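You operate a simulated robot arm through the tools that you are given. There is no shell and no other tool.

Carry out the task below with a simulated robot arm. There is one attempt and no reset: what you move stays moved.

## Task
Shut the open laptop down, close it, and lay its job sheet and charger on top.
Fine: the job sheet lies on the lid, and on it the coiled charger with the watts of the sheet.

Only the result counts: the job must be done as asked and must still hold three seconds after the hand-in. Knocking over, shifting, dropping, spilling or breaking anything else fails it. A push-on lid holds only when it is set on centred and level and pressed home; a screw cap is set on level and turned clockwise until tight. Flat cloth is picked up by pressing the open fingertips on it (5 to 10 N) and closing them slowly along it; thin cloth reads only 2 to 8 mm in the jaws.

## Robot
A 6-joint arm with a three-finger gripper, fixed in place. Base frame: the origin is on the floor under the middle of its stand, x ahead of it, y to its left, z up. Readings come in mm, rad, newtons and seconds.
It reaches about 1213 mm from its shoulder. Its first joint turns from -2.897 to 2.897 rad. Payload 4.89 kg.
The tool frame sits at the grasp point between the pads (the TCP): z along the fingers, y along the line on which they close. The tips reach 30 mm beyond it. The gripper opens to 164 mm; its body begins 125 mm behind the TCP.
Orientation is that of the tool frame in the base frame, as a unit quaternion [x, y, z, w]. With the fingers straight down and closing along the base's y, the tool's x points along the base's -x, its y along +y and its z along -z.

## Interface
- The arm moves only by the tool send_rows. Its argument "motion" is a list of rows, each an object (a shift or turn left out is 0, a gripper value left out holds the last) with "xyz": the shift along the tool's x, y, z in mm, a list of three; "rot": the turn, a rotation vector about the tool's x, y, z in rad, a list of three; "jaw": the finger opening in mm, from 0 to 164. In form: [{"xyz": [x, y, z], "rot": [ax, ay, az], "jaw": jaw}, ...]. A call has 1 to 20 rows; each row shifts and turns the commanded pose from where the row before left it, along the tool's axes as they then stand. Each row takes 0.2 s and may step no farther than 50 mm and 0.15 rad from the row before; otherwise, or with a gripper value out of range, the whole call is refused. Where a pose cannot be reached the arm comes as near as it can. A force on the tool above 90 N (or 10 N above the force at the start of the call, whichever is more), or a blocked arm, ends the call early, and 0.2 s more pass. The fingers move at their own pace (about 108 mm/s each) and stop on an object; they squeeze with about 21 N. The grip force told is the motor's: it shows also when the fingers shut on nothing. Time passes only in rows, and 0.2 s behind the last, so rows that do not move let the fingers close. It gives the time, the measured TCP pose, the force on the tool (base axes), the opening and the grip force at its end, in the units of the frame above (readings bear some noise), with the torque about the TCP (base axes, N m) and any sound that the robot's microphone picked up.
- Cameras (640 x 400 px; columns grow to the right, rows downward): "scene" is fixed at [219, 501, 1637.2]; the picture's right is [-0.68, -0.74, 0.00], its down [-0.42, 0.38, -0.82] and it looks along [0.61, -0.56, -0.57] (base axes); focal length 314 px, centre (320, 200). "wrist" rides on the gripper at [76, -2, -152] in the tool frame; the picture's right is [0.02, 1.00, 0.00], its down [-0.88, 0.02, -0.47] and it looks along [-0.47, 0.01, 0.88] (tool axes); focal length 247 px, centre (320, 200). There is no depth. A picture from a camera that has moved, and an enlarged one, comes with that camera's place and axes in the base frame and with its lens.
- grab_frame(camera): a new picture of that camera. The clock stands still meanwhile.
- lift_body(by): moves the trunk up (or, below 0, down) by that many mm; the arm rides with it, the base frame stays. It gives what a move gives, with no picture.
- enlarge(camera, box): a new picture of the part [left, top, right, bottom] of that camera's present view, enlarged. The clock stands still meanwhile.
- close_job(): hands the job in; it is judged then, once.

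Nothing tells you positions but the pictures and the camera data. Unless the task says otherwise, let go and move clear before handing in.

The tools are called after ">>>" by a JSON object that holds its "method" and its "body". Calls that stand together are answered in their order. send_rows: Moves the arm, as the interface text tells. Its arguments: {"type":"object","properties":{"motion":{"type":"array","items":{"type":"object","properties":{"xyz":{"type":"array","items":{"type":"number"}},"rot":{"type":"array","items":{"type":"number"}},"jaw":{"type":"number"}}}}},"required":["motion"]} The other tools are called the same way: lift_body (by) moves the trunk up or down; grab_frame (camera) takes a picture; enlarge (camera, box) takes an enlarged picture of a part of a camera's view; close_job () hands the job in.

At the start:

```text
clock: 0.0
eef_pos: [538.4, -268.4, 1326.7]
ee_rot: [0.001, 1.0, 0.0, 0.0]
wrist_force: [0.2, -0.2, 0.1]
wrist_torque: [-0.03, 0.02, -0.02]
opening: 164.0
finger_force: 0.1
trunk travel left (down, up): [-175.0, 215.0]
```

scene: 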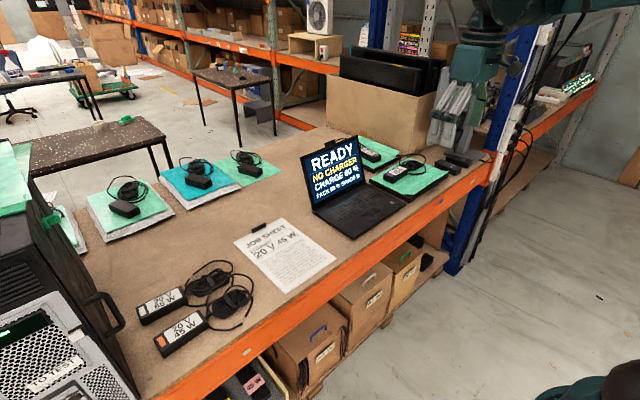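
wrist: 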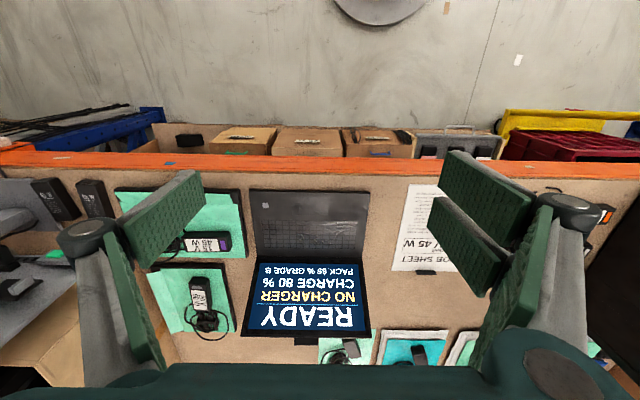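

I see a bench with an open laptop (screen on), a job sheet, two chargers near the tower on the left, and other laptops with chargers. I'll look closer at each before moving.

>>> {"method": "enlarge", "body": {"camera": "scene", "box": [220, 120, 420, 245]}}

>>> {"method": "enlarge", "body": {"camera": "scene", "box": [120, 220, 340, 360]}}

>>> {"method": "enlarge", "body": {"camera": "wrist", "box": [100, 150, 420, 350]}}

>>> {"method": "enlarge", "body": {"camera": "scene", "box": [330, 120, 510, 230]}}

```text
3.20 times, centred on (320, 182) of scene
camera zoom: at [219.0, 501.0, 1637.2], right [-0.68, -0.74, 0.0], down [-0.42, 0.38, -0.82], along [0.61, -0.56, -0.57], focal length 1004 px, centre (320, 256)
```

zoom: 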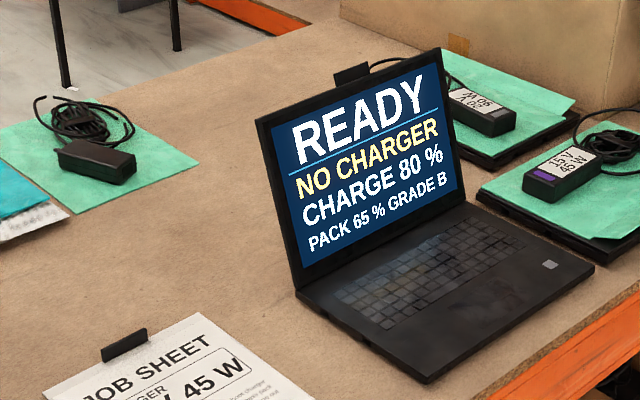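

```text
2.86 times, centred on (230, 290) of scene
camera zoom: at [219.0, 501.0, 1637.2], right [-0.68, -0.74, 0.0], down [-0.42, 0.38, -0.82], along [0.61, -0.56, -0.57], focal length 896 px, centre (577, -57)
```

zoom: 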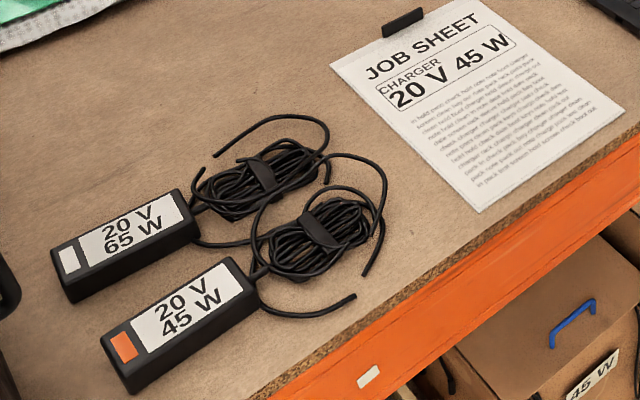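

```text
2.00 times, centred on (260, 250) of wrist
camera zoom: at [462.6, -268.9, 1480.6], right [-0.02, 1.0, 0.0], down [0.88, 0.02, 0.47], along [0.47, 0.01, -0.88], focal length 494 px, centre (440, 100)
```

zoom: 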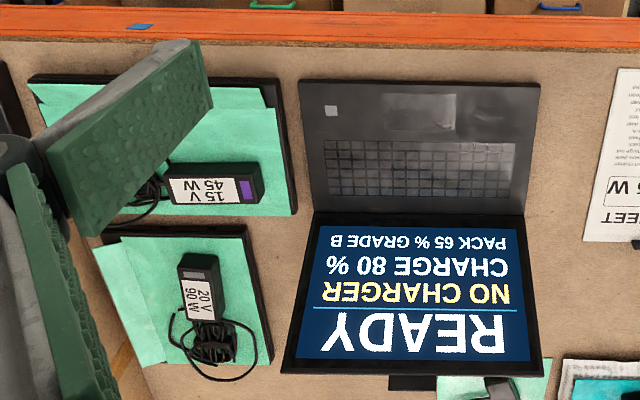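

```text
3.56 times, centred on (420, 175) of scene
camera zoom: at [219.0, 501.0, 1637.2], right [-0.68, -0.74, 0.0], down [-0.42, 0.38, -0.82], along [0.61, -0.56, -0.57], focal length 1116 px, centre (-36, 289)
```

zoom: 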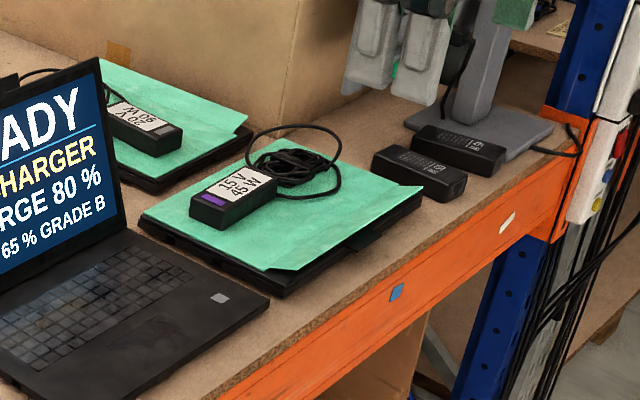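

The sheet says 20 V 45 W. The matching charger (orange mark) is at about (800, 450), next to a 65 W decoy. The sheet is at about x 724–1019, y -38–172. The laptop is at about x 739–955, y -441 to -135, with a light square on its palm rest near (780, -406). I'll close the fingers and move in for a closer look.

>>> {"method": "send_rows", "body": {"motion": [{"xyz": [-20, -10, 25], "jaw": 0}, {"xyz": [-20, -10, 25], "jaw": 0}, {"xyz": [-20, -10, 25], "jaw": 0}, {"xyz": [-20, -10, 25], "jaw": 0}, {"xyz": [-10, -10, 25], "jaw": 0}, {"xyz": [0, 0, 0], "jaw": 0}]}}

>>> {"method": "grab_frame", "body": {"camera": "wrist"}}

>>> {"method": "grab_frame", "body": {"camera": "scene"}}

```text
clock: 1.4
eef_pos: [629.8, -320.0, 1200.3]
ee_rot: [-0.001, 1.0, 0.0, 0.001]
wrist_force: [-0.7, -1.6, 0.2]
wrist_torque: [0.07, 0.11, 0.01]
opening: 0.0
finger_force: 21.3
trunk travel left (down, up): [-175.0, 215.0]
```

```text
taken
camera wrist: at [553.7, -321.4, 1354.7], right [-0.02, 1.0, 0.0], down [0.88, 0.02, 0.47], along [0.47, 0.01, -0.88], focal length 247 px, centre (320, 200)
```

wrist: 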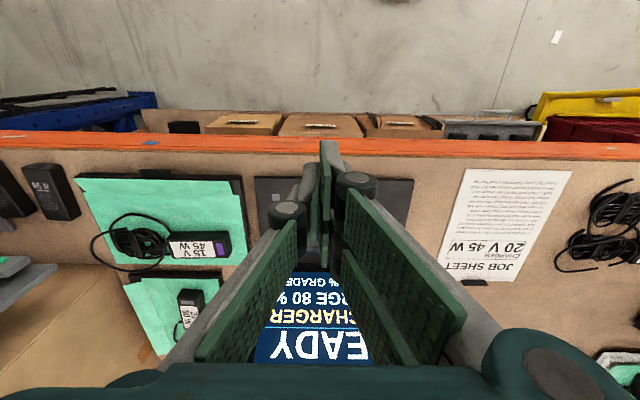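

```text
taken
```

scene: 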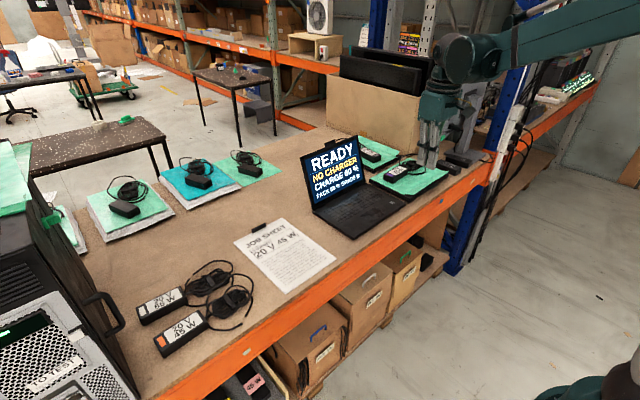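

The closed fingers block the view, so I'll shift sideways to look at the keyboard deck and find the power button.

>>> {"method": "send_rows", "body": {"motion": [{"xyz": [0, 45, 10]}, {"xyz": [0, 45, 10]}, {"xyz": [0, 45, 10]}, {"xyz": [0, 45, 10]}, {"xyz": [0, 0, 0]}]}}

>>> {"method": "enlarge", "body": {"camera": "wrist", "box": [60, 120, 320, 282]}}

>>> {"method": "grab_frame", "body": {"camera": "wrist"}}

```text
clock: 2.6
eef_pos: [627.1, -135.7, 1159.9]
ee_rot: [0.0, 1.0, 0.0, 0.001]
wrist_force: [-0.2, 1.2, 0.1]
wrist_torque: [-0.02, -0.01, 0.01]
opening: 0.0
finger_force: 21.6
trunk travel left (down, up): [-175.0, 215.0]
```

```text
2.46 times, centred on (190, 201) of wrist
camera zoom: at [550.9, -135.2, 1313.6], right [-0.02, 1.0, 0.0], down [0.88, 0.02, 0.47], along [0.47, 0.01, -0.88], focal length 608 px, centre (640, 198)
```

zoom: 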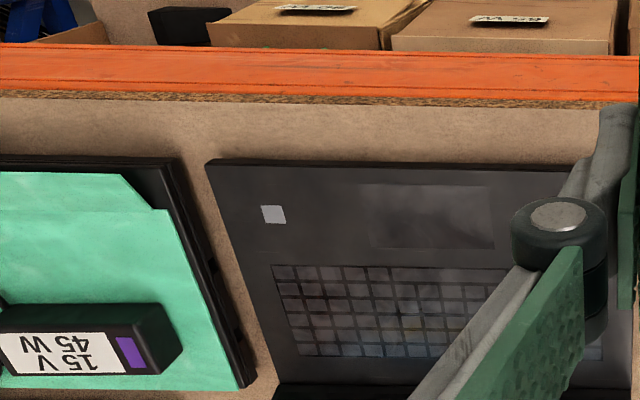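

```text
taken
camera wrist: at [550.9, -135.2, 1313.6], right [-0.02, 1.0, 0.0], down [0.88, 0.02, 0.47], along [0.47, 0.01, -0.88], focal length 247 px, centre (320, 200)
```

wrist: 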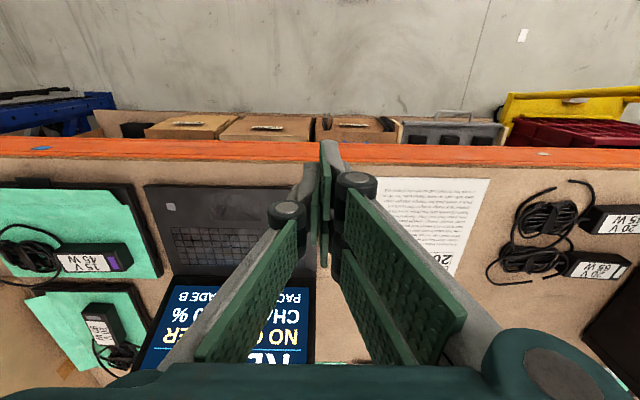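

I'll look at the deck and the sheet more closely from the scene camera to be sure which feature is the power button.

>>> {"method": "enlarge", "body": {"camera": "scene", "box": [300, 130, 412, 242]}}

>>> {"method": "enlarge", "body": {"camera": "scene", "box": [230, 210, 340, 300]}}

>>> {"method": "enlarge", "body": {"camera": "wrist", "box": [380, 160, 640, 322]}}

```text
3.57 times, centred on (356, 186) of scene
camera zoom: at [219.0, 501.0, 1637.2], right [-0.68, -0.74, 0.0], down [-0.42, 0.38, -0.82], along [0.61, -0.56, -0.57], focal length 1121 px, centre (191, 250)
```

zoom: 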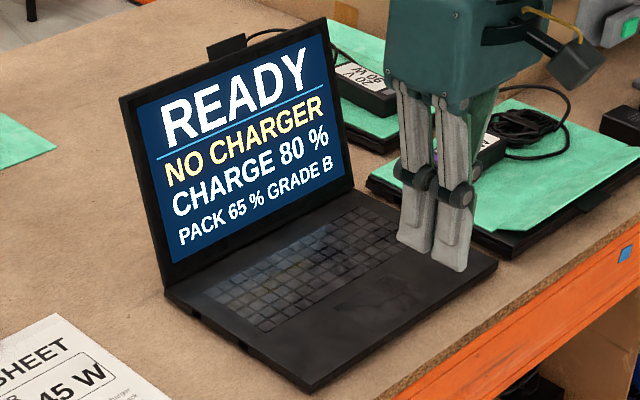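

```text
4.44 times, centred on (285, 255) of scene
camera zoom: at [219.0, 501.0, 1637.2], right [-0.68, -0.74, 0.0], down [-0.42, 0.38, -0.82], along [0.61, -0.56, -0.57], focal length 1395 px, centre (476, -44)
```

zoom: 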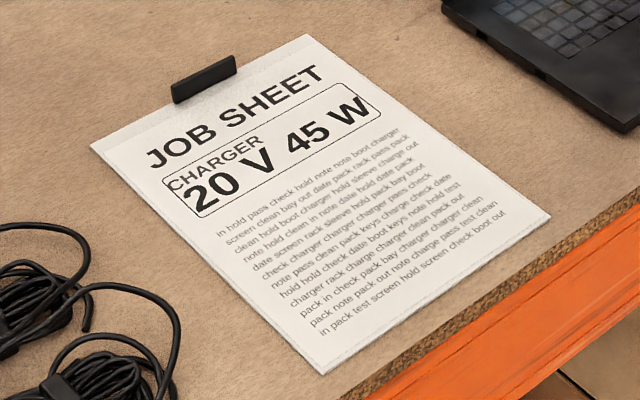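

```text
2.46 times, centred on (510, 241) of wrist
camera zoom: at [550.9, -135.2, 1313.6], right [-0.02, 1.0, 0.0], down [0.88, 0.02, 0.47], along [0.47, 0.01, -0.88], focal length 608 px, centre (-148, 99)
```

zoom: 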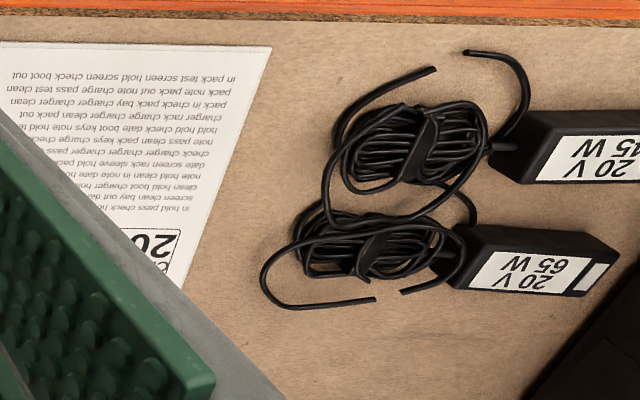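

The only switch-like feature on the deck is the light square at about (781, -406, 918). I'll go above it and tilt so the single finger's tip is the lowest point, ready to press it.

>>> {"method": "send_rows", "body": {"motion": [{"xyz": [-19.25, -33.75, 18]}, {"xyz": [-19.25, -33.75, 18]}, {"xyz": [-19.25, -33.75, 18]}, {"xyz": [-19.25, -33.75, 18]}, {"xyz": [-19.25, -33.75, 18]}, {"xyz": [-19.25, -33.75, 18]}, {"xyz": [-19.25, -33.75, 18]}, {"xyz": [-19.25, -33.75, 18]}, {"rot": [-0.13, 0, 0]}, {"rot": [-0.13, 0, 0]}, {"rot": [-0.13, 0, 0]}, {"xyz": [0, 0, 0]}]}}

>>> {"method": "enlarge", "body": {"camera": "scene", "box": [320, 120, 432, 232]}}

>>> {"method": "grab_frame", "body": {"camera": "wrist"}}

```text
clock: 5.2
eef_pos: [782.4, -407.9, 1016.4]
ee_rot: [0.001, 0.981, 0.193, -0.001]
wrist_force: [0.1, -0.8, -0.9]
wrist_torque: [0.05, -0.03, 0.01]
opening: 0.0
finger_force: 21.3
trunk travel left (down, up): [-175.0, 215.0]
```

```text
3.57 times, centred on (376, 176) of scene
camera zoom: at [219.0, 501.0, 1637.2], right [-0.68, -0.74, 0.0], down [-0.42, 0.38, -0.82], along [0.61, -0.56, -0.57], focal length 1121 px, centre (120, 286)
```

zoom: 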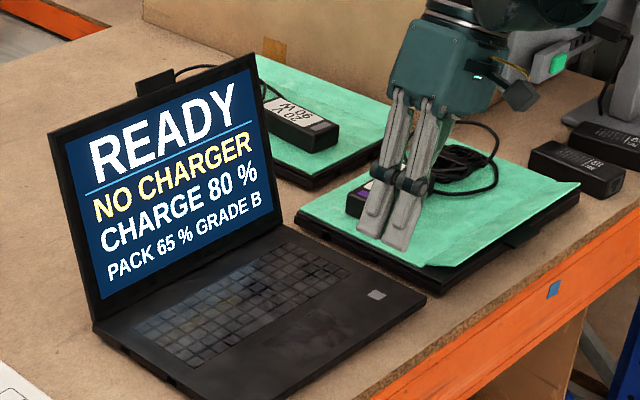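

```text
taken
camera wrist: at [706.0, -468.0, 1158.1], right [-0.02, 0.92, 0.38], down [0.88, -0.16, 0.44], along [0.47, 0.35, -0.81], focal length 247 px, centre (320, 200)
```

wrist: 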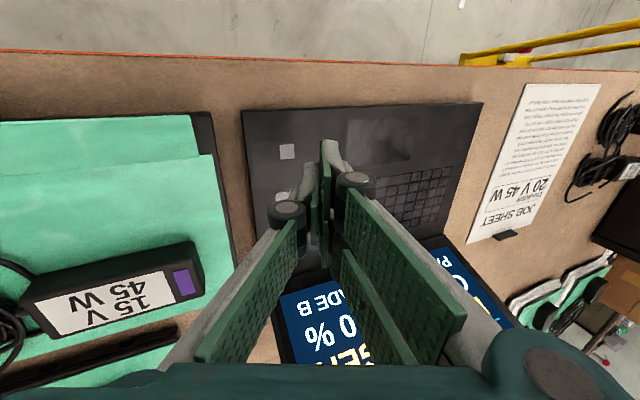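

The button is at about (781, -402) and the lowest finger edge is right above it. I'll go straight down, the last part in small steps.

>>> {"method": "send_rows", "body": {"motion": [{"xyz": [0, -10.6, 25.9]}, {"xyz": [0, -8.3, 20.3]}, {"xyz": [0, -1.1, 2.8]}, {"xyz": [0, -1.1, 2.8]}, {"xyz": [0, 0, 0]}]}}

>>> {"method": "enlarge", "body": {"camera": "scene", "box": [320, 120, 432, 232]}}

>>> {"method": "enlarge", "body": {"camera": "wrist", "box": [220, 90, 420, 215]}}

```text
clock: 6.4
eef_pos: [782.8, -408.6, 961.3]
ee_rot: [0.0, 0.981, 0.194, 0.0]
wrist_force: [-0.3, -0.5, 0.0]
wrist_torque: [0.02, 0.02, 0.0]
opening: 0.0
finger_force: 20.4
trunk travel left (down, up): [-175.0, 215.0]
```

```text
3.57 times, centred on (376, 176) of scene
camera zoom: at [219.0, 501.0, 1637.2], right [-0.68, -0.74, 0.0], down [-0.42, 0.38, -0.82], along [0.61, -0.56, -0.57], focal length 1121 px, centre (120, 286)
```

zoom: 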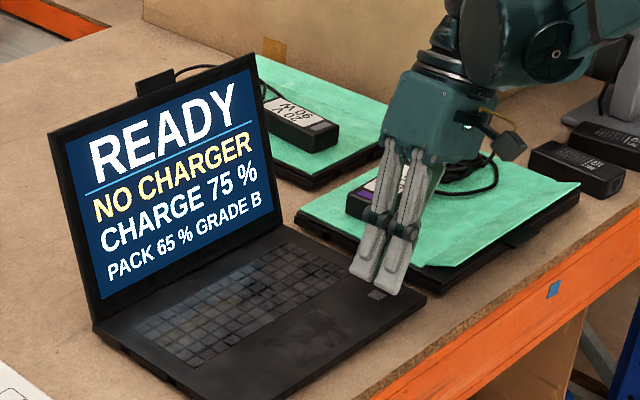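

```text
3.20 times, centred on (320, 152) of wrist
camera zoom: at [706.7, -467.2, 1103.0], right [-0.02, 0.92, 0.38], down [0.88, -0.16, 0.44], along [0.47, 0.34, -0.81], focal length 790 px, centre (320, 352)
```

zoom: 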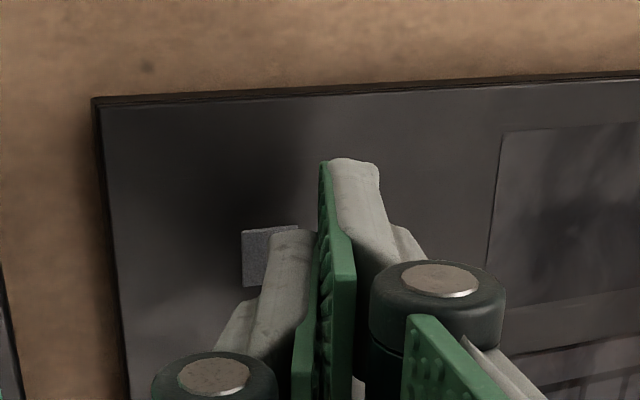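

The fingertip is just over the button and the charge readout is dropping (75 %), so I'll press now.

>>> {"method": "send_rows", "body": {"motion": [{"xyz": [0, -5.5, 7.0]}, {"xyz": [0, -0.76, 1.85]}, {"xyz": [0, -0.76, 1.85]}, {"xyz": [0, 0, 0]}]}}

>>> {"method": "enlarge", "body": {"camera": "scene", "box": [320, 120, 432, 232]}}

>>> {"method": "enlarge", "body": {"camera": "wrist", "box": [220, 90, 420, 215]}}

```text
clock: 7.4
eef_pos: [782.6, -411.3, 947.9]
ee_rot: [0.0, 0.981, 0.194, -0.001]
wrist_force: [-0.7, 0.1, -0.3]
wrist_torque: [0.01, 0.01, 0.01]
opening: 0.0
finger_force: 20.9
trunk travel left (down, up): [-175.0, 215.0]
```

```text
3.57 times, centred on (376, 176) of scene
camera zoom: at [219.0, 501.0, 1637.2], right [-0.68, -0.74, 0.0], down [-0.42, 0.38, -0.82], along [0.61, -0.56, -0.57], focal length 1121 px, centre (120, 286)
```

zoom: 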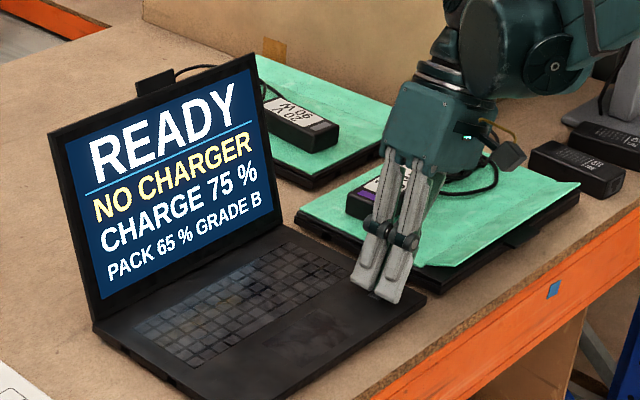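

```text
3.20 times, centred on (320, 152) of wrist
camera zoom: at [705.9, -469.6, 1090.6], right [-0.02, 0.92, 0.38], down [0.88, -0.16, 0.44], along [0.47, 0.34, -0.81], focal length 790 px, centre (320, 352)
```

zoom: 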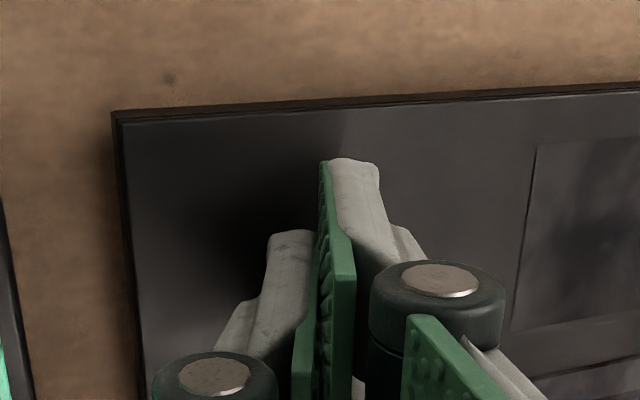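

No contact yet; I'll continue down in 2 mm steps.

>>> {"method": "send_rows", "body": {"motion": [{"xyz": [0, -0.76, 1.85]}, {"xyz": [0, 0, 0]}]}}

```text
clock: 8.0
eef_pos: [781.7, -411.8, 947.1]
ee_rot: [0.0, 0.981, 0.194, 0.0]
wrist_force: [1.0, 0.1, -0.4]
wrist_torque: [-0.02, 0.01, 0.04]
opening: 0.0
finger_force: 21.1
trunk travel left (down, up): [-175.0, 215.0]
```

>>> {"method": "send_rows", "body": {"motion": [{"xyz": [0, -0.76, 1.85]}, {"xyz": [0, -0.38, 0.93]}, {"xyz": [0, 0, 0]}]}}

>>> {"method": "enlarge", "body": {"camera": "scene", "box": [320, 120, 432, 232]}}

```text
clock: 8.8
eef_pos: [782.7, -410.8, 945.7]
ee_rot: [0.0, 0.981, 0.194, 0.001]
wrist_force: [8.6, -2.7, 30.7]
wrist_torque: [-0.02, -0.24, -0.02]
opening: 0.1
finger_force: 21.0
trunk travel left (down, up): [-175.0, 215.0]
heard: click
```

```text
3.57 times, centred on (376, 176) of scene
camera zoom: at [219.0, 501.0, 1637.2], right [-0.68, -0.74, 0.0], down [-0.42, 0.38, -0.82], along [0.61, -0.56, -0.57], focal length 1121 px, centre (120, 286)
```

zoom: 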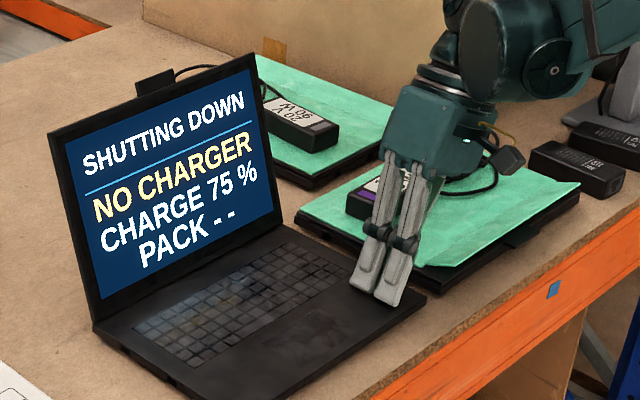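

The button clicked and the screen shows SHUTTING DOWN. I'll release, rise clear and go over to behind the lid, at about x 1087, y -290, while it powers off.

>>> {"method": "send_rows", "body": {"motion": [{"xyz": [0, 17.1, -41.6]}, {"xyz": [0, 17.1, -41.6]}, {"rot": [0.13, 0, 0]}, {"rot": [0.13, 0, 0]}, {"rot": [0.13, 0, 0]}, {"xyz": [-20, 15, -42]}, {"xyz": [-20, 15, -42]}, {"xyz": [-20, 15, -42]}, {"xyz": [-20, 15, -42]}, {"xyz": [-45, 12, -4]}, {"xyz": [-45, 12, 0]}, {"xyz": [-45, 12, 0]}, {"xyz": [-45, 12, 0]}, {"xyz": [-45, 12, 0]}, {"xyz": [0, 0, 0]}]}}

>>> {"method": "grab_frame", "body": {"camera": "scene"}}

>>> {"method": "grab_frame", "body": {"camera": "wrist"}}

```text
clock: 12.0
eef_pos: [1087.1, -283.5, 1203.8]
ee_rot: [0.0, 1.0, 0.001, 0.0]
wrist_force: [2.2, 0.7, -1.4]
wrist_torque: [-0.05, 0.22, 0.0]
opening: 0.0
finger_force: 20.6
trunk travel left (down, up): [-175.0, 215.0]
```

```text
taken
```

scene: 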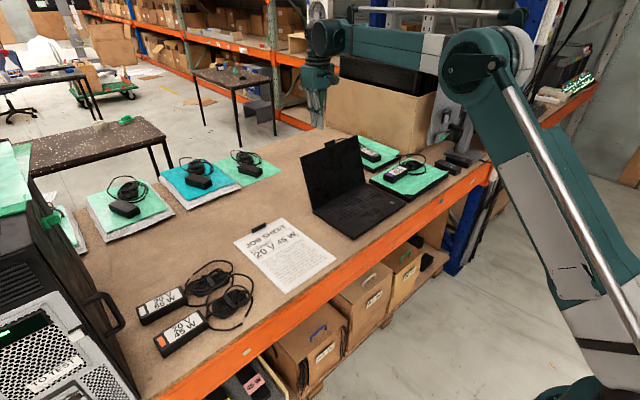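

```text
taken
camera wrist: at [1010.4, -284.9, 1357.6], right [-0.02, 1.0, 0.0], down [0.88, 0.02, 0.47], along [0.47, 0.01, -0.88], focal length 247 px, centre (320, 200)
```

wrist: 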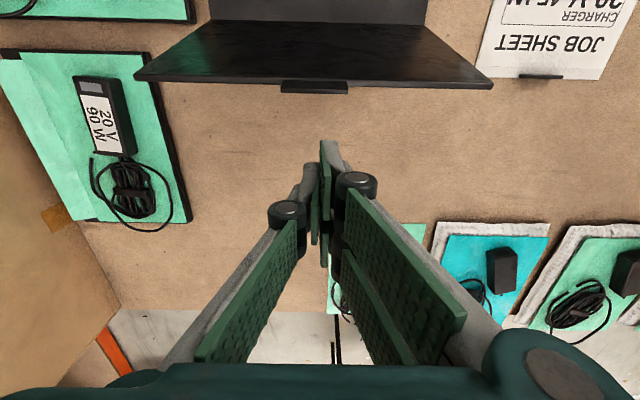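

The screen is dark, so it is off. The fingers are behind the lid with room to spare, so I'll lower them behind the top edge and push the lid toward the front.

>>> {"method": "send_rows", "body": {"motion": [{"xyz": [0, 0, 43]}, {"xyz": [0, 0, 43]}, {"xyz": [20, 0, 0]}, {"xyz": [15, 0, 0]}, {"xyz": [12, 0, 0]}, {"xyz": [12, 0, 0]}, {"xyz": [12, 0, 0]}, {"xyz": [12, 0, 0]}, {"xyz": [12, 0, 0]}]}}

>>> {"method": "grab_frame", "body": {"camera": "scene"}}

>>> {"method": "grab_frame", "body": {"camera": "wrist"}}

```text
clock: 14.0
eef_pos: [992.7, -292.6, 1120.4]
ee_rot: [0.001, 1.0, 0.0, 0.0]
wrist_force: [0.2, -0.9, 0.5]
wrist_torque: [-0.02, 0.05, 0.05]
opening: 0.0
finger_force: 21.0
trunk travel left (down, up): [-175.0, 215.0]
```

```text
taken
```

scene: 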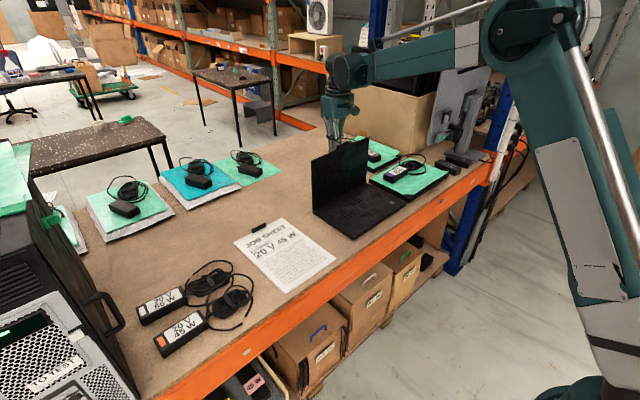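

```text
taken
camera wrist: at [916.1, -292.2, 1273.6], right [-0.02, 1.0, 0.0], down [0.88, 0.02, 0.47], along [0.47, 0.01, -0.88], focal length 247 px, centre (320, 200)
```

wrist: 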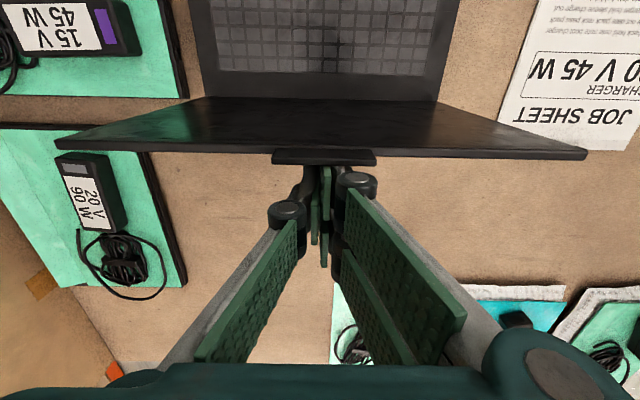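

The lid is now about vertical and moves with almost no force, and the laptop has not slid. I'll keep going along the closing arc.

>>> {"method": "send_rows", "body": {"motion": [{"xyz": [11.5, 0, 1]}, {"xyz": [11.5, 0, 1]}, {"xyz": [11.5, 0, 1]}, {"xyz": [11.5, 0, 1]}, {"xyz": [10.5, 0, 3.75]}, {"xyz": [10.5, 0, 3.75]}, {"xyz": [10.5, 0, 3.75]}, {"xyz": [10.5, 0, 3.75]}, {"xyz": [9.1, 0, 6.25]}, {"xyz": [9.1, 0, 6.25]}, {"xyz": [9.1, 0, 6.25]}, {"xyz": [9.1, 0, 6.25]}]}}

>>> {"method": "grab_frame", "body": {"camera": "scene"}}

>>> {"method": "grab_frame", "body": {"camera": "wrist"}}

```text
clock: 16.6
eef_pos: [867.6, -291.0, 1076.3]
ee_rot: [0.001, 1.0, 0.0, 0.0]
wrist_force: [0.1, 0.5, -0.1]
wrist_torque: [-0.04, 0.03, 0.0]
opening: 0.2
finger_force: 21.4
trunk travel left (down, up): [-175.0, 215.0]
```

```text
taken
```

scene: 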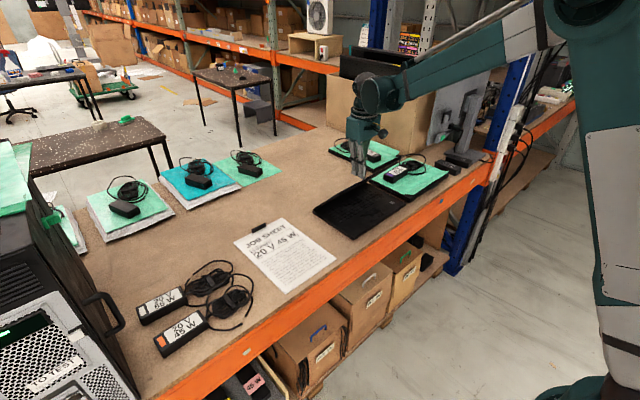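

```text
taken
camera wrist: at [791.9, -292.2, 1229.8], right [-0.02, 1.0, 0.0], down [0.88, 0.02, 0.47], along [0.47, 0.01, -0.88], focal length 247 px, centre (320, 200)
```

wrist: 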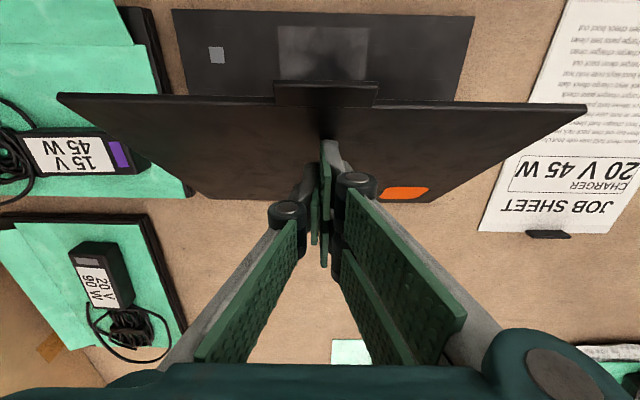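

The lid is halfway down, and an orange mark on its back matches the orange 45 W charger. I'll continue the arc to nearly closed.

>>> {"method": "send_rows", "body": {"motion": [{"xyz": [7, 0, 8.5]}, {"xyz": [7, 0, 8.5]}, {"xyz": [7, 0, 8.5]}, {"xyz": [7, 0, 8.5]}, {"xyz": [4.75, 0, 10.1]}, {"xyz": [4.75, 0, 10.1]}, {"xyz": [4.75, 0, 10.1]}, {"xyz": [4.75, 0, 10.1]}, {"xyz": [2, 0, 10]}, {"xyz": [2, 0, 10]}, {"xyz": [2, 0, 8]}, {"xyz": [2, 0, 5]}]}}

>>> {"method": "grab_frame", "body": {"camera": "scene"}}

>>> {"method": "grab_frame", "body": {"camera": "wrist"}}

```text
clock: 19.2
eef_pos: [811.6, -291.2, 969.4]
ee_rot: [0.0, 1.0, 0.0, 0.0]
wrist_force: [0.1, 0.3, -1.1]
wrist_torque: [-0.02, 0.07, 0.0]
opening: 0.1
finger_force: 21.3
trunk travel left (down, up): [-175.0, 215.0]
```

```text
taken
```

scene: 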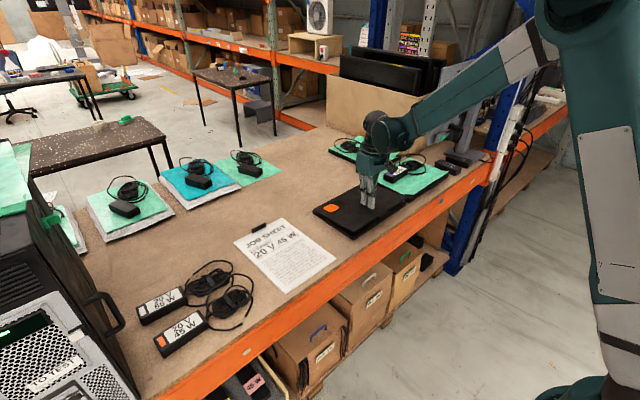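

```text
taken
camera wrist: at [736.4, -292.0, 1123.3], right [-0.02, 1.0, 0.0], down [0.88, 0.02, 0.47], along [0.47, 0.01, -0.88], focal length 247 px, centre (320, 200)
```

wrist: 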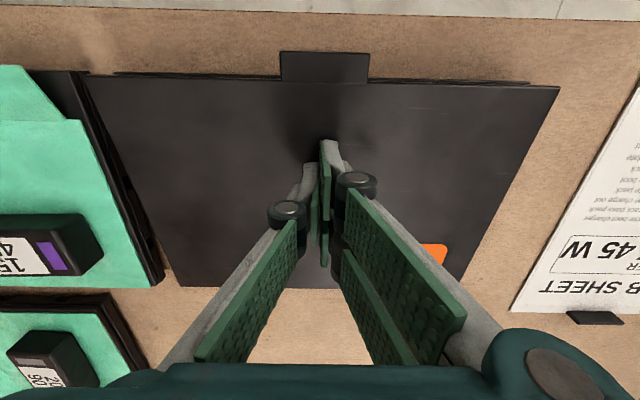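

The lid is almost shut. I'll press it down gently the last few millimetres.

>>> {"method": "send_rows", "body": {"motion": [{"xyz": [1, 0, 4]}, {"xyz": [1, 0, 3]}, {"xyz": [0, 0, 2]}, {"xyz": [0, 0, 0]}]}}

>>> {"method": "enlarge", "body": {"camera": "scene", "box": [300, 150, 430, 250]}}

```text
clock: 20.2
eef_pos: [810.9, -293.2, 960.1]
ee_rot: [0.001, 1.0, 0.0, -0.001]
wrist_force: [0.0, 0.5, 0.4]
wrist_torque: [-0.01, -0.01, 0.02]
opening: 0.0
finger_force: 21.0
trunk travel left (down, up): [-175.0, 215.0]
```

```text
4.00 times, centred on (365, 200) of scene
camera zoom: at [219.0, 501.0, 1637.2], right [-0.68, -0.74, 0.0], down [-0.42, 0.38, -0.82], along [0.61, -0.56, -0.57], focal length 1255 px, centre (140, 200)
```

zoom: 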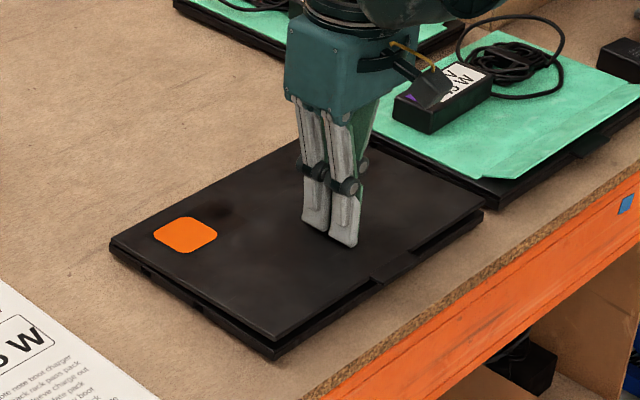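

A small gap is still visible at the front. I'll continue down gently until contact force shows.

>>> {"method": "send_rows", "body": {"motion": [{"xyz": [0, 0, 2]}, {"xyz": [0, 0, 2]}, {"xyz": [0, 0, 2]}, {"xyz": [0, 0, 0]}]}}

>>> {"method": "enlarge", "body": {"camera": "scene", "box": [300, 150, 430, 250]}}

```text
clock: 21.2
eef_pos: [810.5, -292.1, 954.6]
ee_rot: [0.001, 1.0, 0.0, 0.001]
wrist_force: [-0.7, 0.7, 1.4]
wrist_torque: [0.01, -0.01, 0.0]
opening: 0.0
finger_force: 20.9
trunk travel left (down, up): [-175.0, 215.0]
```

```text
4.00 times, centred on (365, 200) of scene
camera zoom: at [219.0, 501.0, 1637.2], right [-0.68, -0.74, 0.0], down [-0.42, 0.38, -0.82], along [0.61, -0.56, -0.57], focal length 1255 px, centre (140, 200)
```

zoom: 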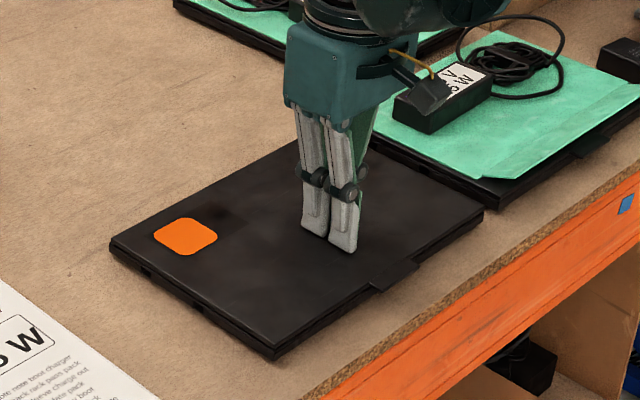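

Nearly closed with only light contact. I'll go a little further until it seats.

>>> {"method": "send_rows", "body": {"motion": [{"xyz": [0, 0, 1.5]}, {"xyz": [0, 0, 1.5]}, {"xyz": [0, 0, 0]}]}}

>>> {"method": "enlarge", "body": {"camera": "scene", "box": [300, 150, 430, 250]}}

```text
clock: 22.0
eef_pos: [811.0, -289.9, 952.3]
ee_rot: [0.0, 1.0, 0.0, 0.001]
wrist_force: [5.8, -5.6, 20.3]
wrist_torque: [-0.1, -0.27, -0.06]
opening: 5.9
finger_force: 20.9
trunk travel left (down, up): [-175.0, 215.0]
```

```text
4.00 times, centred on (365, 200) of scene
camera zoom: at [219.0, 501.0, 1637.2], right [-0.68, -0.74, 0.0], down [-0.42, 0.38, -0.82], along [0.61, -0.56, -0.57], focal length 1255 px, centre (140, 200)
```

zoom: 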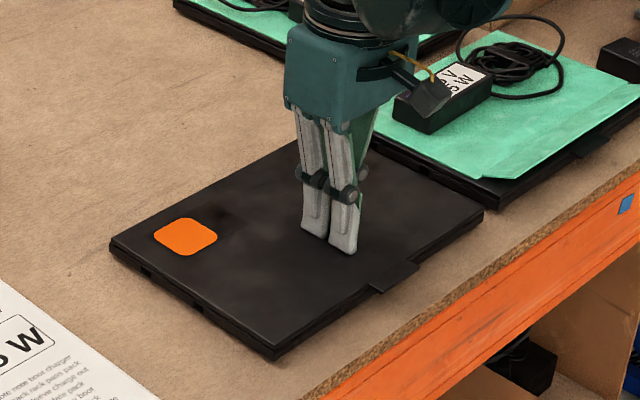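

The lid is seated at about 20 N. I'll lift off, open the fingers and move over the sheet's clip at about (1017, 67) to inspect it.

>>> {"method": "send_rows", "body": {"motion": [{"xyz": [0, 0, -30], "jaw": 0}, {"xyz": [0, 0, -45]}, {"xyz": [0, 0, -45]}, {"xyz": [0, 0, -30]}, {"xyz": [-15, 40, 0], "jaw": 120}, {"xyz": [-15, 40, 0]}, {"xyz": [-15, 40, 0]}, {"xyz": [-15, 40, 0]}, {"xyz": [-15, 40, 0]}, {"xyz": [-15, 40, 0]}, {"xyz": [-15, 40, 0]}, {"xyz": [-15, 40, 0]}, {"xyz": [-15, 40, 0]}, {"xyz": [0, 0, 0]}]}}

>>> {"method": "grab_frame", "body": {"camera": "wrist"}}

>>> {"method": "enlarge", "body": {"camera": "scene", "box": [220, 150, 430, 300]}}

```text
clock: 25.0
eef_pos: [943.7, 68.5, 1099.5]
ee_rot: [-0.001, 1.0, 0.0, 0.0]
wrist_force: [0.6, 1.2, -1.0]
wrist_torque: [-0.07, 0.05, 0.0]
opening: 120.2
finger_force: 0.0
trunk travel left (down, up): [-175.0, 215.0]
```

```text
taken
camera wrist: at [869.2, 67.7, 1252.8], right [-0.02, 1.0, 0.0], down [0.88, 0.02, 0.47], along [0.47, 0.01, -0.88], focal length 247 px, centre (320, 200)
```

wrist: 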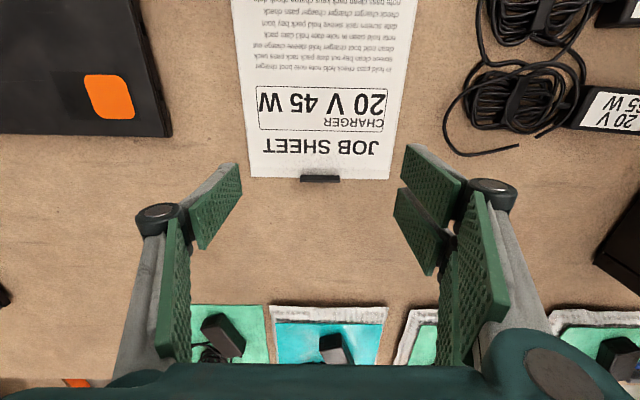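

```text
2.67 times, centred on (325, 225) of scene
camera zoom: at [219.0, 501.0, 1637.2], right [-0.68, -0.74, 0.0], down [-0.42, 0.38, -0.82], along [0.61, -0.56, -0.57], focal length 837 px, centre (307, 133)
```

zoom: 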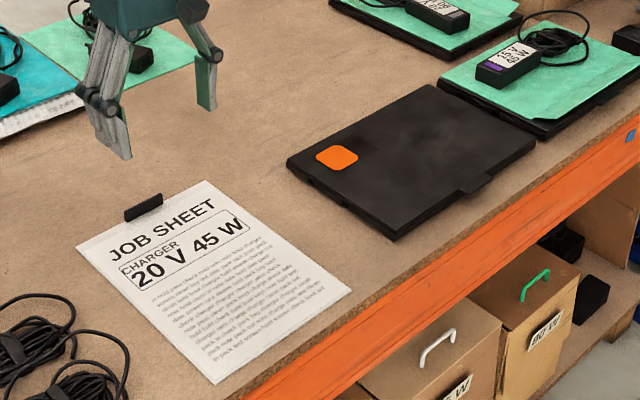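

The laptop is closed flat. Now I'll zoom in on the clip.

>>> {"method": "enlarge", "body": {"camera": "wrist", "box": [240, 130, 400, 230]}}

>>> {"method": "enlarge", "body": {"camera": "scene", "box": [225, 212, 305, 262]}}

```text
4.00 times, centred on (320, 180) of wrist
camera zoom: at [869.2, 67.7, 1252.8], right [-0.02, 1.0, 0.0], down [0.88, 0.02, 0.47], along [0.47, 0.01, -0.88], focal length 988 px, centre (320, 280)
```

zoom: 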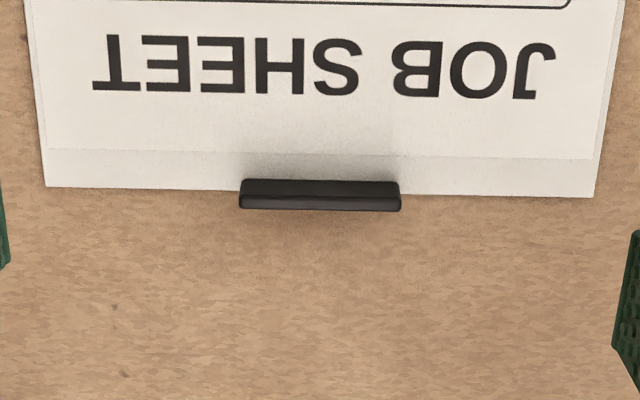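

```text
8.00 times, centred on (265, 237) of scene
camera zoom: at [219.0, 501.0, 1637.2], right [-0.68, -0.74, 0.0], down [-0.42, 0.38, -0.82], along [0.61, -0.56, -0.57], focal length 2510 px, centre (760, -96)
```

zoom: 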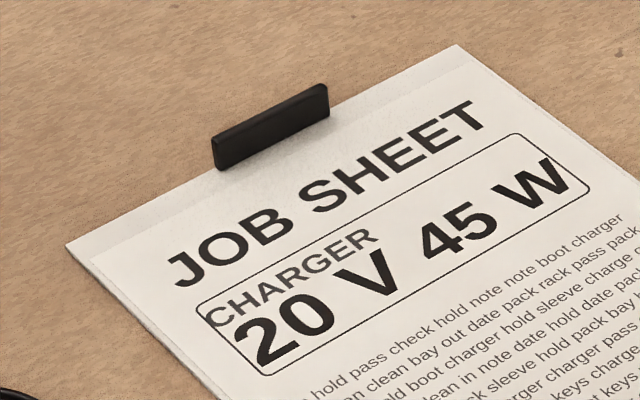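

The clip is an upright fin about 60 mm long in y, 6 mm thick, 16 mm high, at about (1016, 70). I'll move above it and turn the gripper a quarter turn so it closes along x, which also lets the sheet be turned 90° to fit the lid.

>>> {"method": "send_rows", "body": {"motion": [{"xyz": [-36, 1, 0], "jaw": 80}, {"xyz": [-36, 1, 0]}, {"rot": [0, 0, 0.1428]}, {"rot": [0, 0, 0.1428]}, {"rot": [0, 0, 0.1428]}, {"rot": [0, 0, 0.1428]}, {"rot": [0, 0, 0.1428]}, {"rot": [0, 0, 0.1428]}, {"rot": [0, 0, 0.1428]}, {"rot": [0, 0, 0.1428]}, {"rot": [0, 0, 0.1428]}, {"rot": [0, 0, 0.1428]}, {"rot": [0, 0, 0.1428]}, {"xyz": [0, 0, 45]}, {"xyz": [0, 0, 45]}, {"xyz": [0, 0, 0]}]}}

>>> {"method": "grab_frame", "body": {"camera": "wrist"}}

>>> {"method": "enlarge", "body": {"camera": "scene", "box": [200, 180, 320, 280]}}

```text
clock: 28.4
eef_pos: [1014.5, 70.1, 1009.3]
ee_rot: [0.707, 0.707, 0.0, 0.001]
wrist_force: [0.8, 0.6, 0.0]
wrist_torque: [-0.02, 0.09, 0.0]
opening: 80.1
finger_force: 0.0
trunk travel left (down, up): [-175.0, 215.0]
```

```text
taken
camera wrist: at [1013.6, 148.2, 1163.5], right [1.0, 0.02, 0.0], down [0.02, -0.88, 0.47], along [0.01, -0.47, -0.88], focal length 247 px, centre (320, 200)
```

wrist: 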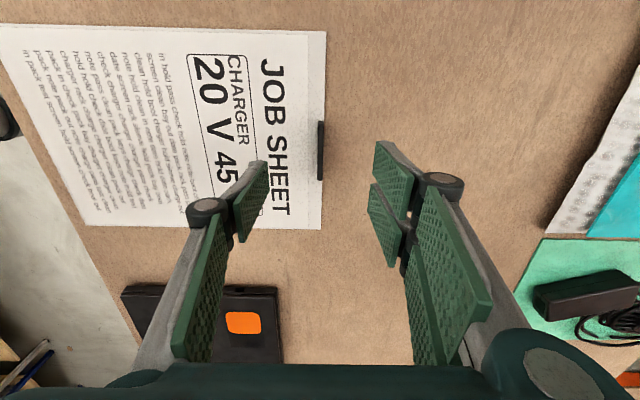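

```text
4.00 times, centred on (260, 230) of scene
camera zoom: at [219.0, 501.0, 1637.2], right [-0.68, -0.74, 0.0], down [-0.42, 0.38, -0.82], along [0.61, -0.56, -0.57], focal length 1255 px, centre (560, 80)
```

zoom: 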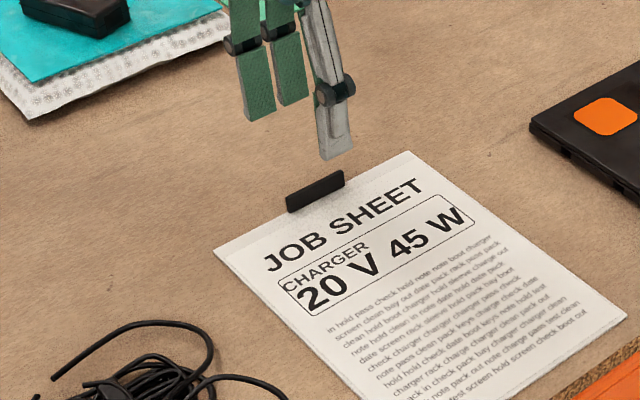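

The clip centre is at about (1015, 72), right between the open fingers. I'll lower so the tips come to about z 906, just above the sheet.

>>> {"method": "send_rows", "body": {"motion": [{"xyz": [2, 1, 35], "jaw": 50}, {"xyz": [0, 0, 25]}, {"xyz": [0, 0, 8]}, {"xyz": [0, 0, 3]}, {"xyz": [0, 0, 0]}]}}

>>> {"method": "grab_frame", "body": {"camera": "wrist"}}

>>> {"method": "enlarge", "body": {"camera": "scene", "box": [220, 200, 300, 260]}}

```text
clock: 29.6
eef_pos: [1018.6, 71.6, 939.9]
ee_rot: [0.707, 0.707, 0.0, 0.0]
wrist_force: [0.0, -0.5, -0.2]
wrist_torque: [-0.01, 0.0, 0.03]
opening: 49.9
finger_force: 0.0
trunk travel left (down, up): [-175.0, 215.0]
```

```text
taken
camera wrist: at [1016.8, 149.5, 1093.6], right [1.0, 0.02, 0.0], down [0.02, -0.88, 0.47], along [0.01, -0.47, -0.88], focal length 247 px, centre (320, 200)
```

wrist: 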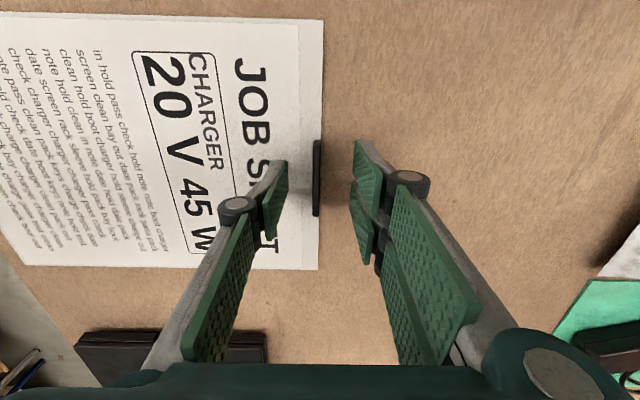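

```text
6.67 times, centred on (260, 230) of scene
camera zoom: at [219.0, 501.0, 1637.2], right [-0.68, -0.74, 0.0], down [-0.42, 0.38, -0.82], along [0.61, -0.56, -0.57], focal length 2092 px, centre (720, 0)
```

zoom: 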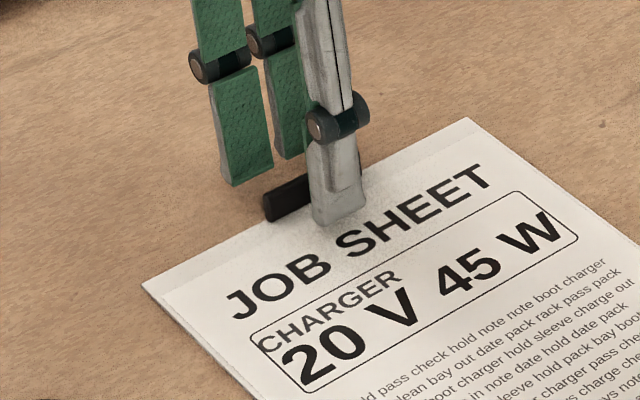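

The fin is between the fingers. I'll centre, lower 5 mm more and close on it.

>>> {"method": "send_rows", "body": {"motion": [{"xyz": [0, -1.5, 3]}, {"xyz": [0, 0, 2]}, {"xyz": [0, 0, 0], "jaw": 25}, {"xyz": [0, 0, 0], "jaw": 12}, {"xyz": [0, 0, 0], "jaw": 0}, {"xyz": [0, 0, 0], "jaw": 0}]}}

>>> {"method": "enlarge", "body": {"camera": "scene", "box": [220, 200, 300, 260]}}

>>> {"method": "grab_frame", "body": {"camera": "wrist"}}

```text
clock: 31.0
eef_pos: [1017.9, 72.0, 934.9]
ee_rot: [0.707, 0.707, 0.0, 0.0]
wrist_force: [-0.7, 0.6, 0.4]
wrist_torque: [0.01, 0.01, -0.03]
opening: 5.8
finger_force: 20.7
trunk travel left (down, up): [-175.0, 215.0]
```

```text
6.67 times, centred on (260, 230) of scene
camera zoom: at [219.0, 501.0, 1637.2], right [-0.68, -0.74, 0.0], down [-0.42, 0.38, -0.82], along [0.61, -0.56, -0.57], focal length 2092 px, centre (720, 0)
```

zoom: 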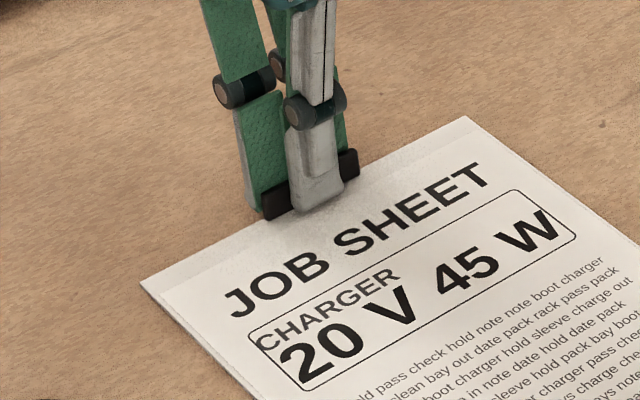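

```text
taken
camera wrist: at [1015.8, 149.6, 1088.2], right [1.0, 0.02, 0.0], down [0.02, -0.88, 0.47], along [0.01, -0.47, -0.88], focal length 247 px, centre (320, 200)
```

wrist: 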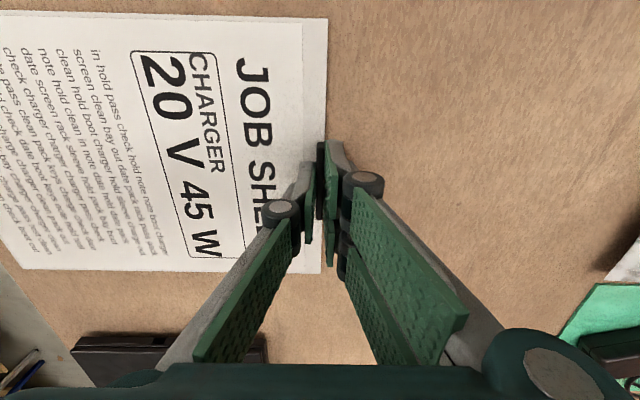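

Gripped at 5.8 mm. I'll lift a little and check whether the sheet comes up level or droops.

>>> {"method": "send_rows", "body": {"motion": [{"xyz": [0, 0, -5]}, {"xyz": [0, 0, -10]}, {"xyz": [0, 0, -15]}, {"xyz": [0, 0, -20]}, {"xyz": [0, 0, 0]}]}}

>>> {"method": "enlarge", "body": {"camera": "scene", "box": [200, 180, 360, 300]}}

>>> {"method": "grab_frame", "body": {"camera": "wrist"}}

```text
clock: 32.2
eef_pos: [1018.9, 71.4, 983.5]
ee_rot: [0.707, 0.707, 0.0, -0.001]
wrist_force: [0.3, -0.2, 0.3]
wrist_torque: [0.01, -0.03, 0.0]
opening: 6.0
finger_force: 20.8
trunk travel left (down, up): [-175.0, 215.0]
```

```text
3.33 times, centred on (280, 240) of scene
camera zoom: at [219.0, 501.0, 1637.2], right [-0.68, -0.74, 0.0], down [-0.42, 0.38, -0.82], along [0.61, -0.56, -0.57], focal length 1046 px, centre (453, 67)
```

zoom: 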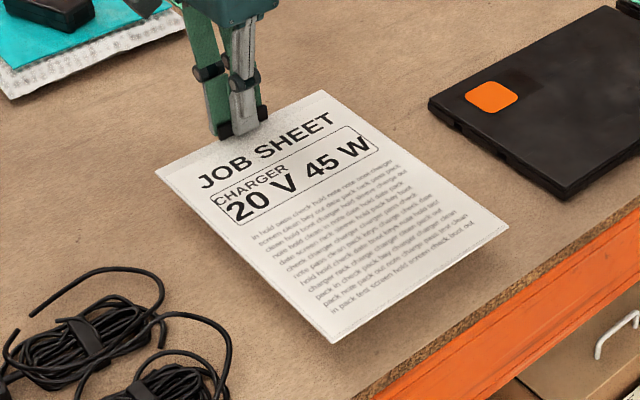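

```text
taken
camera wrist: at [1017.2, 149.6, 1136.9], right [1.0, 0.02, 0.0], down [0.02, -0.88, 0.47], along [0.01, -0.47, -0.88], focal length 247 px, centre (320, 200)
```

wrist: 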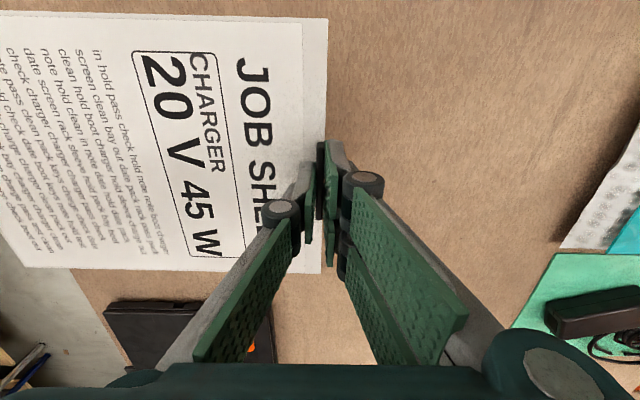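

The sheet is stiff and hangs level. I'll raise it more, turn it 90° so it extends toward -y, then carry it over to the lid; its centre should land at about (848, -289).

>>> {"method": "send_rows", "body": {"motion": [{"xyz": [0, 0, -20]}, {"xyz": [0, 0, -20]}, {"rot": [0, 0, -0.0982]}, {"rot": [0, 0, -0.0982]}, {"rot": [0, 0, -0.0982]}, {"rot": [0, 0, -0.0982]}, {"rot": [0, 0, -0.0982]}, {"rot": [0, 0, -0.0982]}, {"rot": [0, 0, -0.0982]}, {"rot": [0, 0, -0.0982]}, {"rot": [0, 0, -0.0982]}, {"rot": [0, 0, -0.0982]}, {"rot": [0, 0, -0.0982]}, {"rot": [0, 0, -0.0982]}, {"rot": [0, 0, -0.0982]}, {"rot": [0, 0, -0.0982]}, {"rot": [0, 0, -0.0982]}, {"rot": [0, 0, -0.0982]}, {"xyz": [0, 0, 0]}]}}

>>> {"method": "grab_frame", "body": {"camera": "scene"}}

>>> {"method": "grab_frame", "body": {"camera": "wrist"}}

```text
clock: 36.2
eef_pos: [1017.3, 73.1, 1024.9]
ee_rot: [-0.001, 1.0, 0.0, 0.0]
wrist_force: [0.0, -0.8, -0.2]
wrist_torque: [0.05, 0.0, 0.01]
opening: 5.8
finger_force: 20.5
trunk travel left (down, up): [-175.0, 215.0]
```

```text
taken
```

scene: 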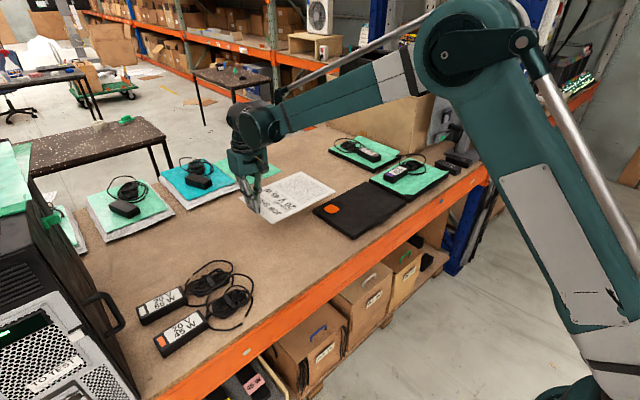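

```text
taken
camera wrist: at [940.7, 72.3, 1178.3], right [-0.02, 1.0, 0.0], down [0.88, 0.02, 0.47], along [0.47, 0.01, -0.88], focal length 247 px, centre (320, 200)
```

wrist: 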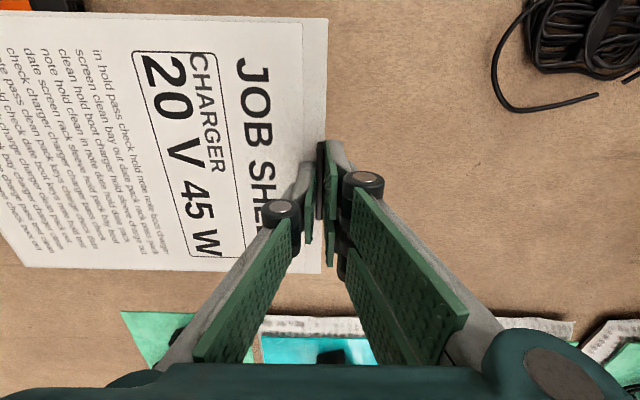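

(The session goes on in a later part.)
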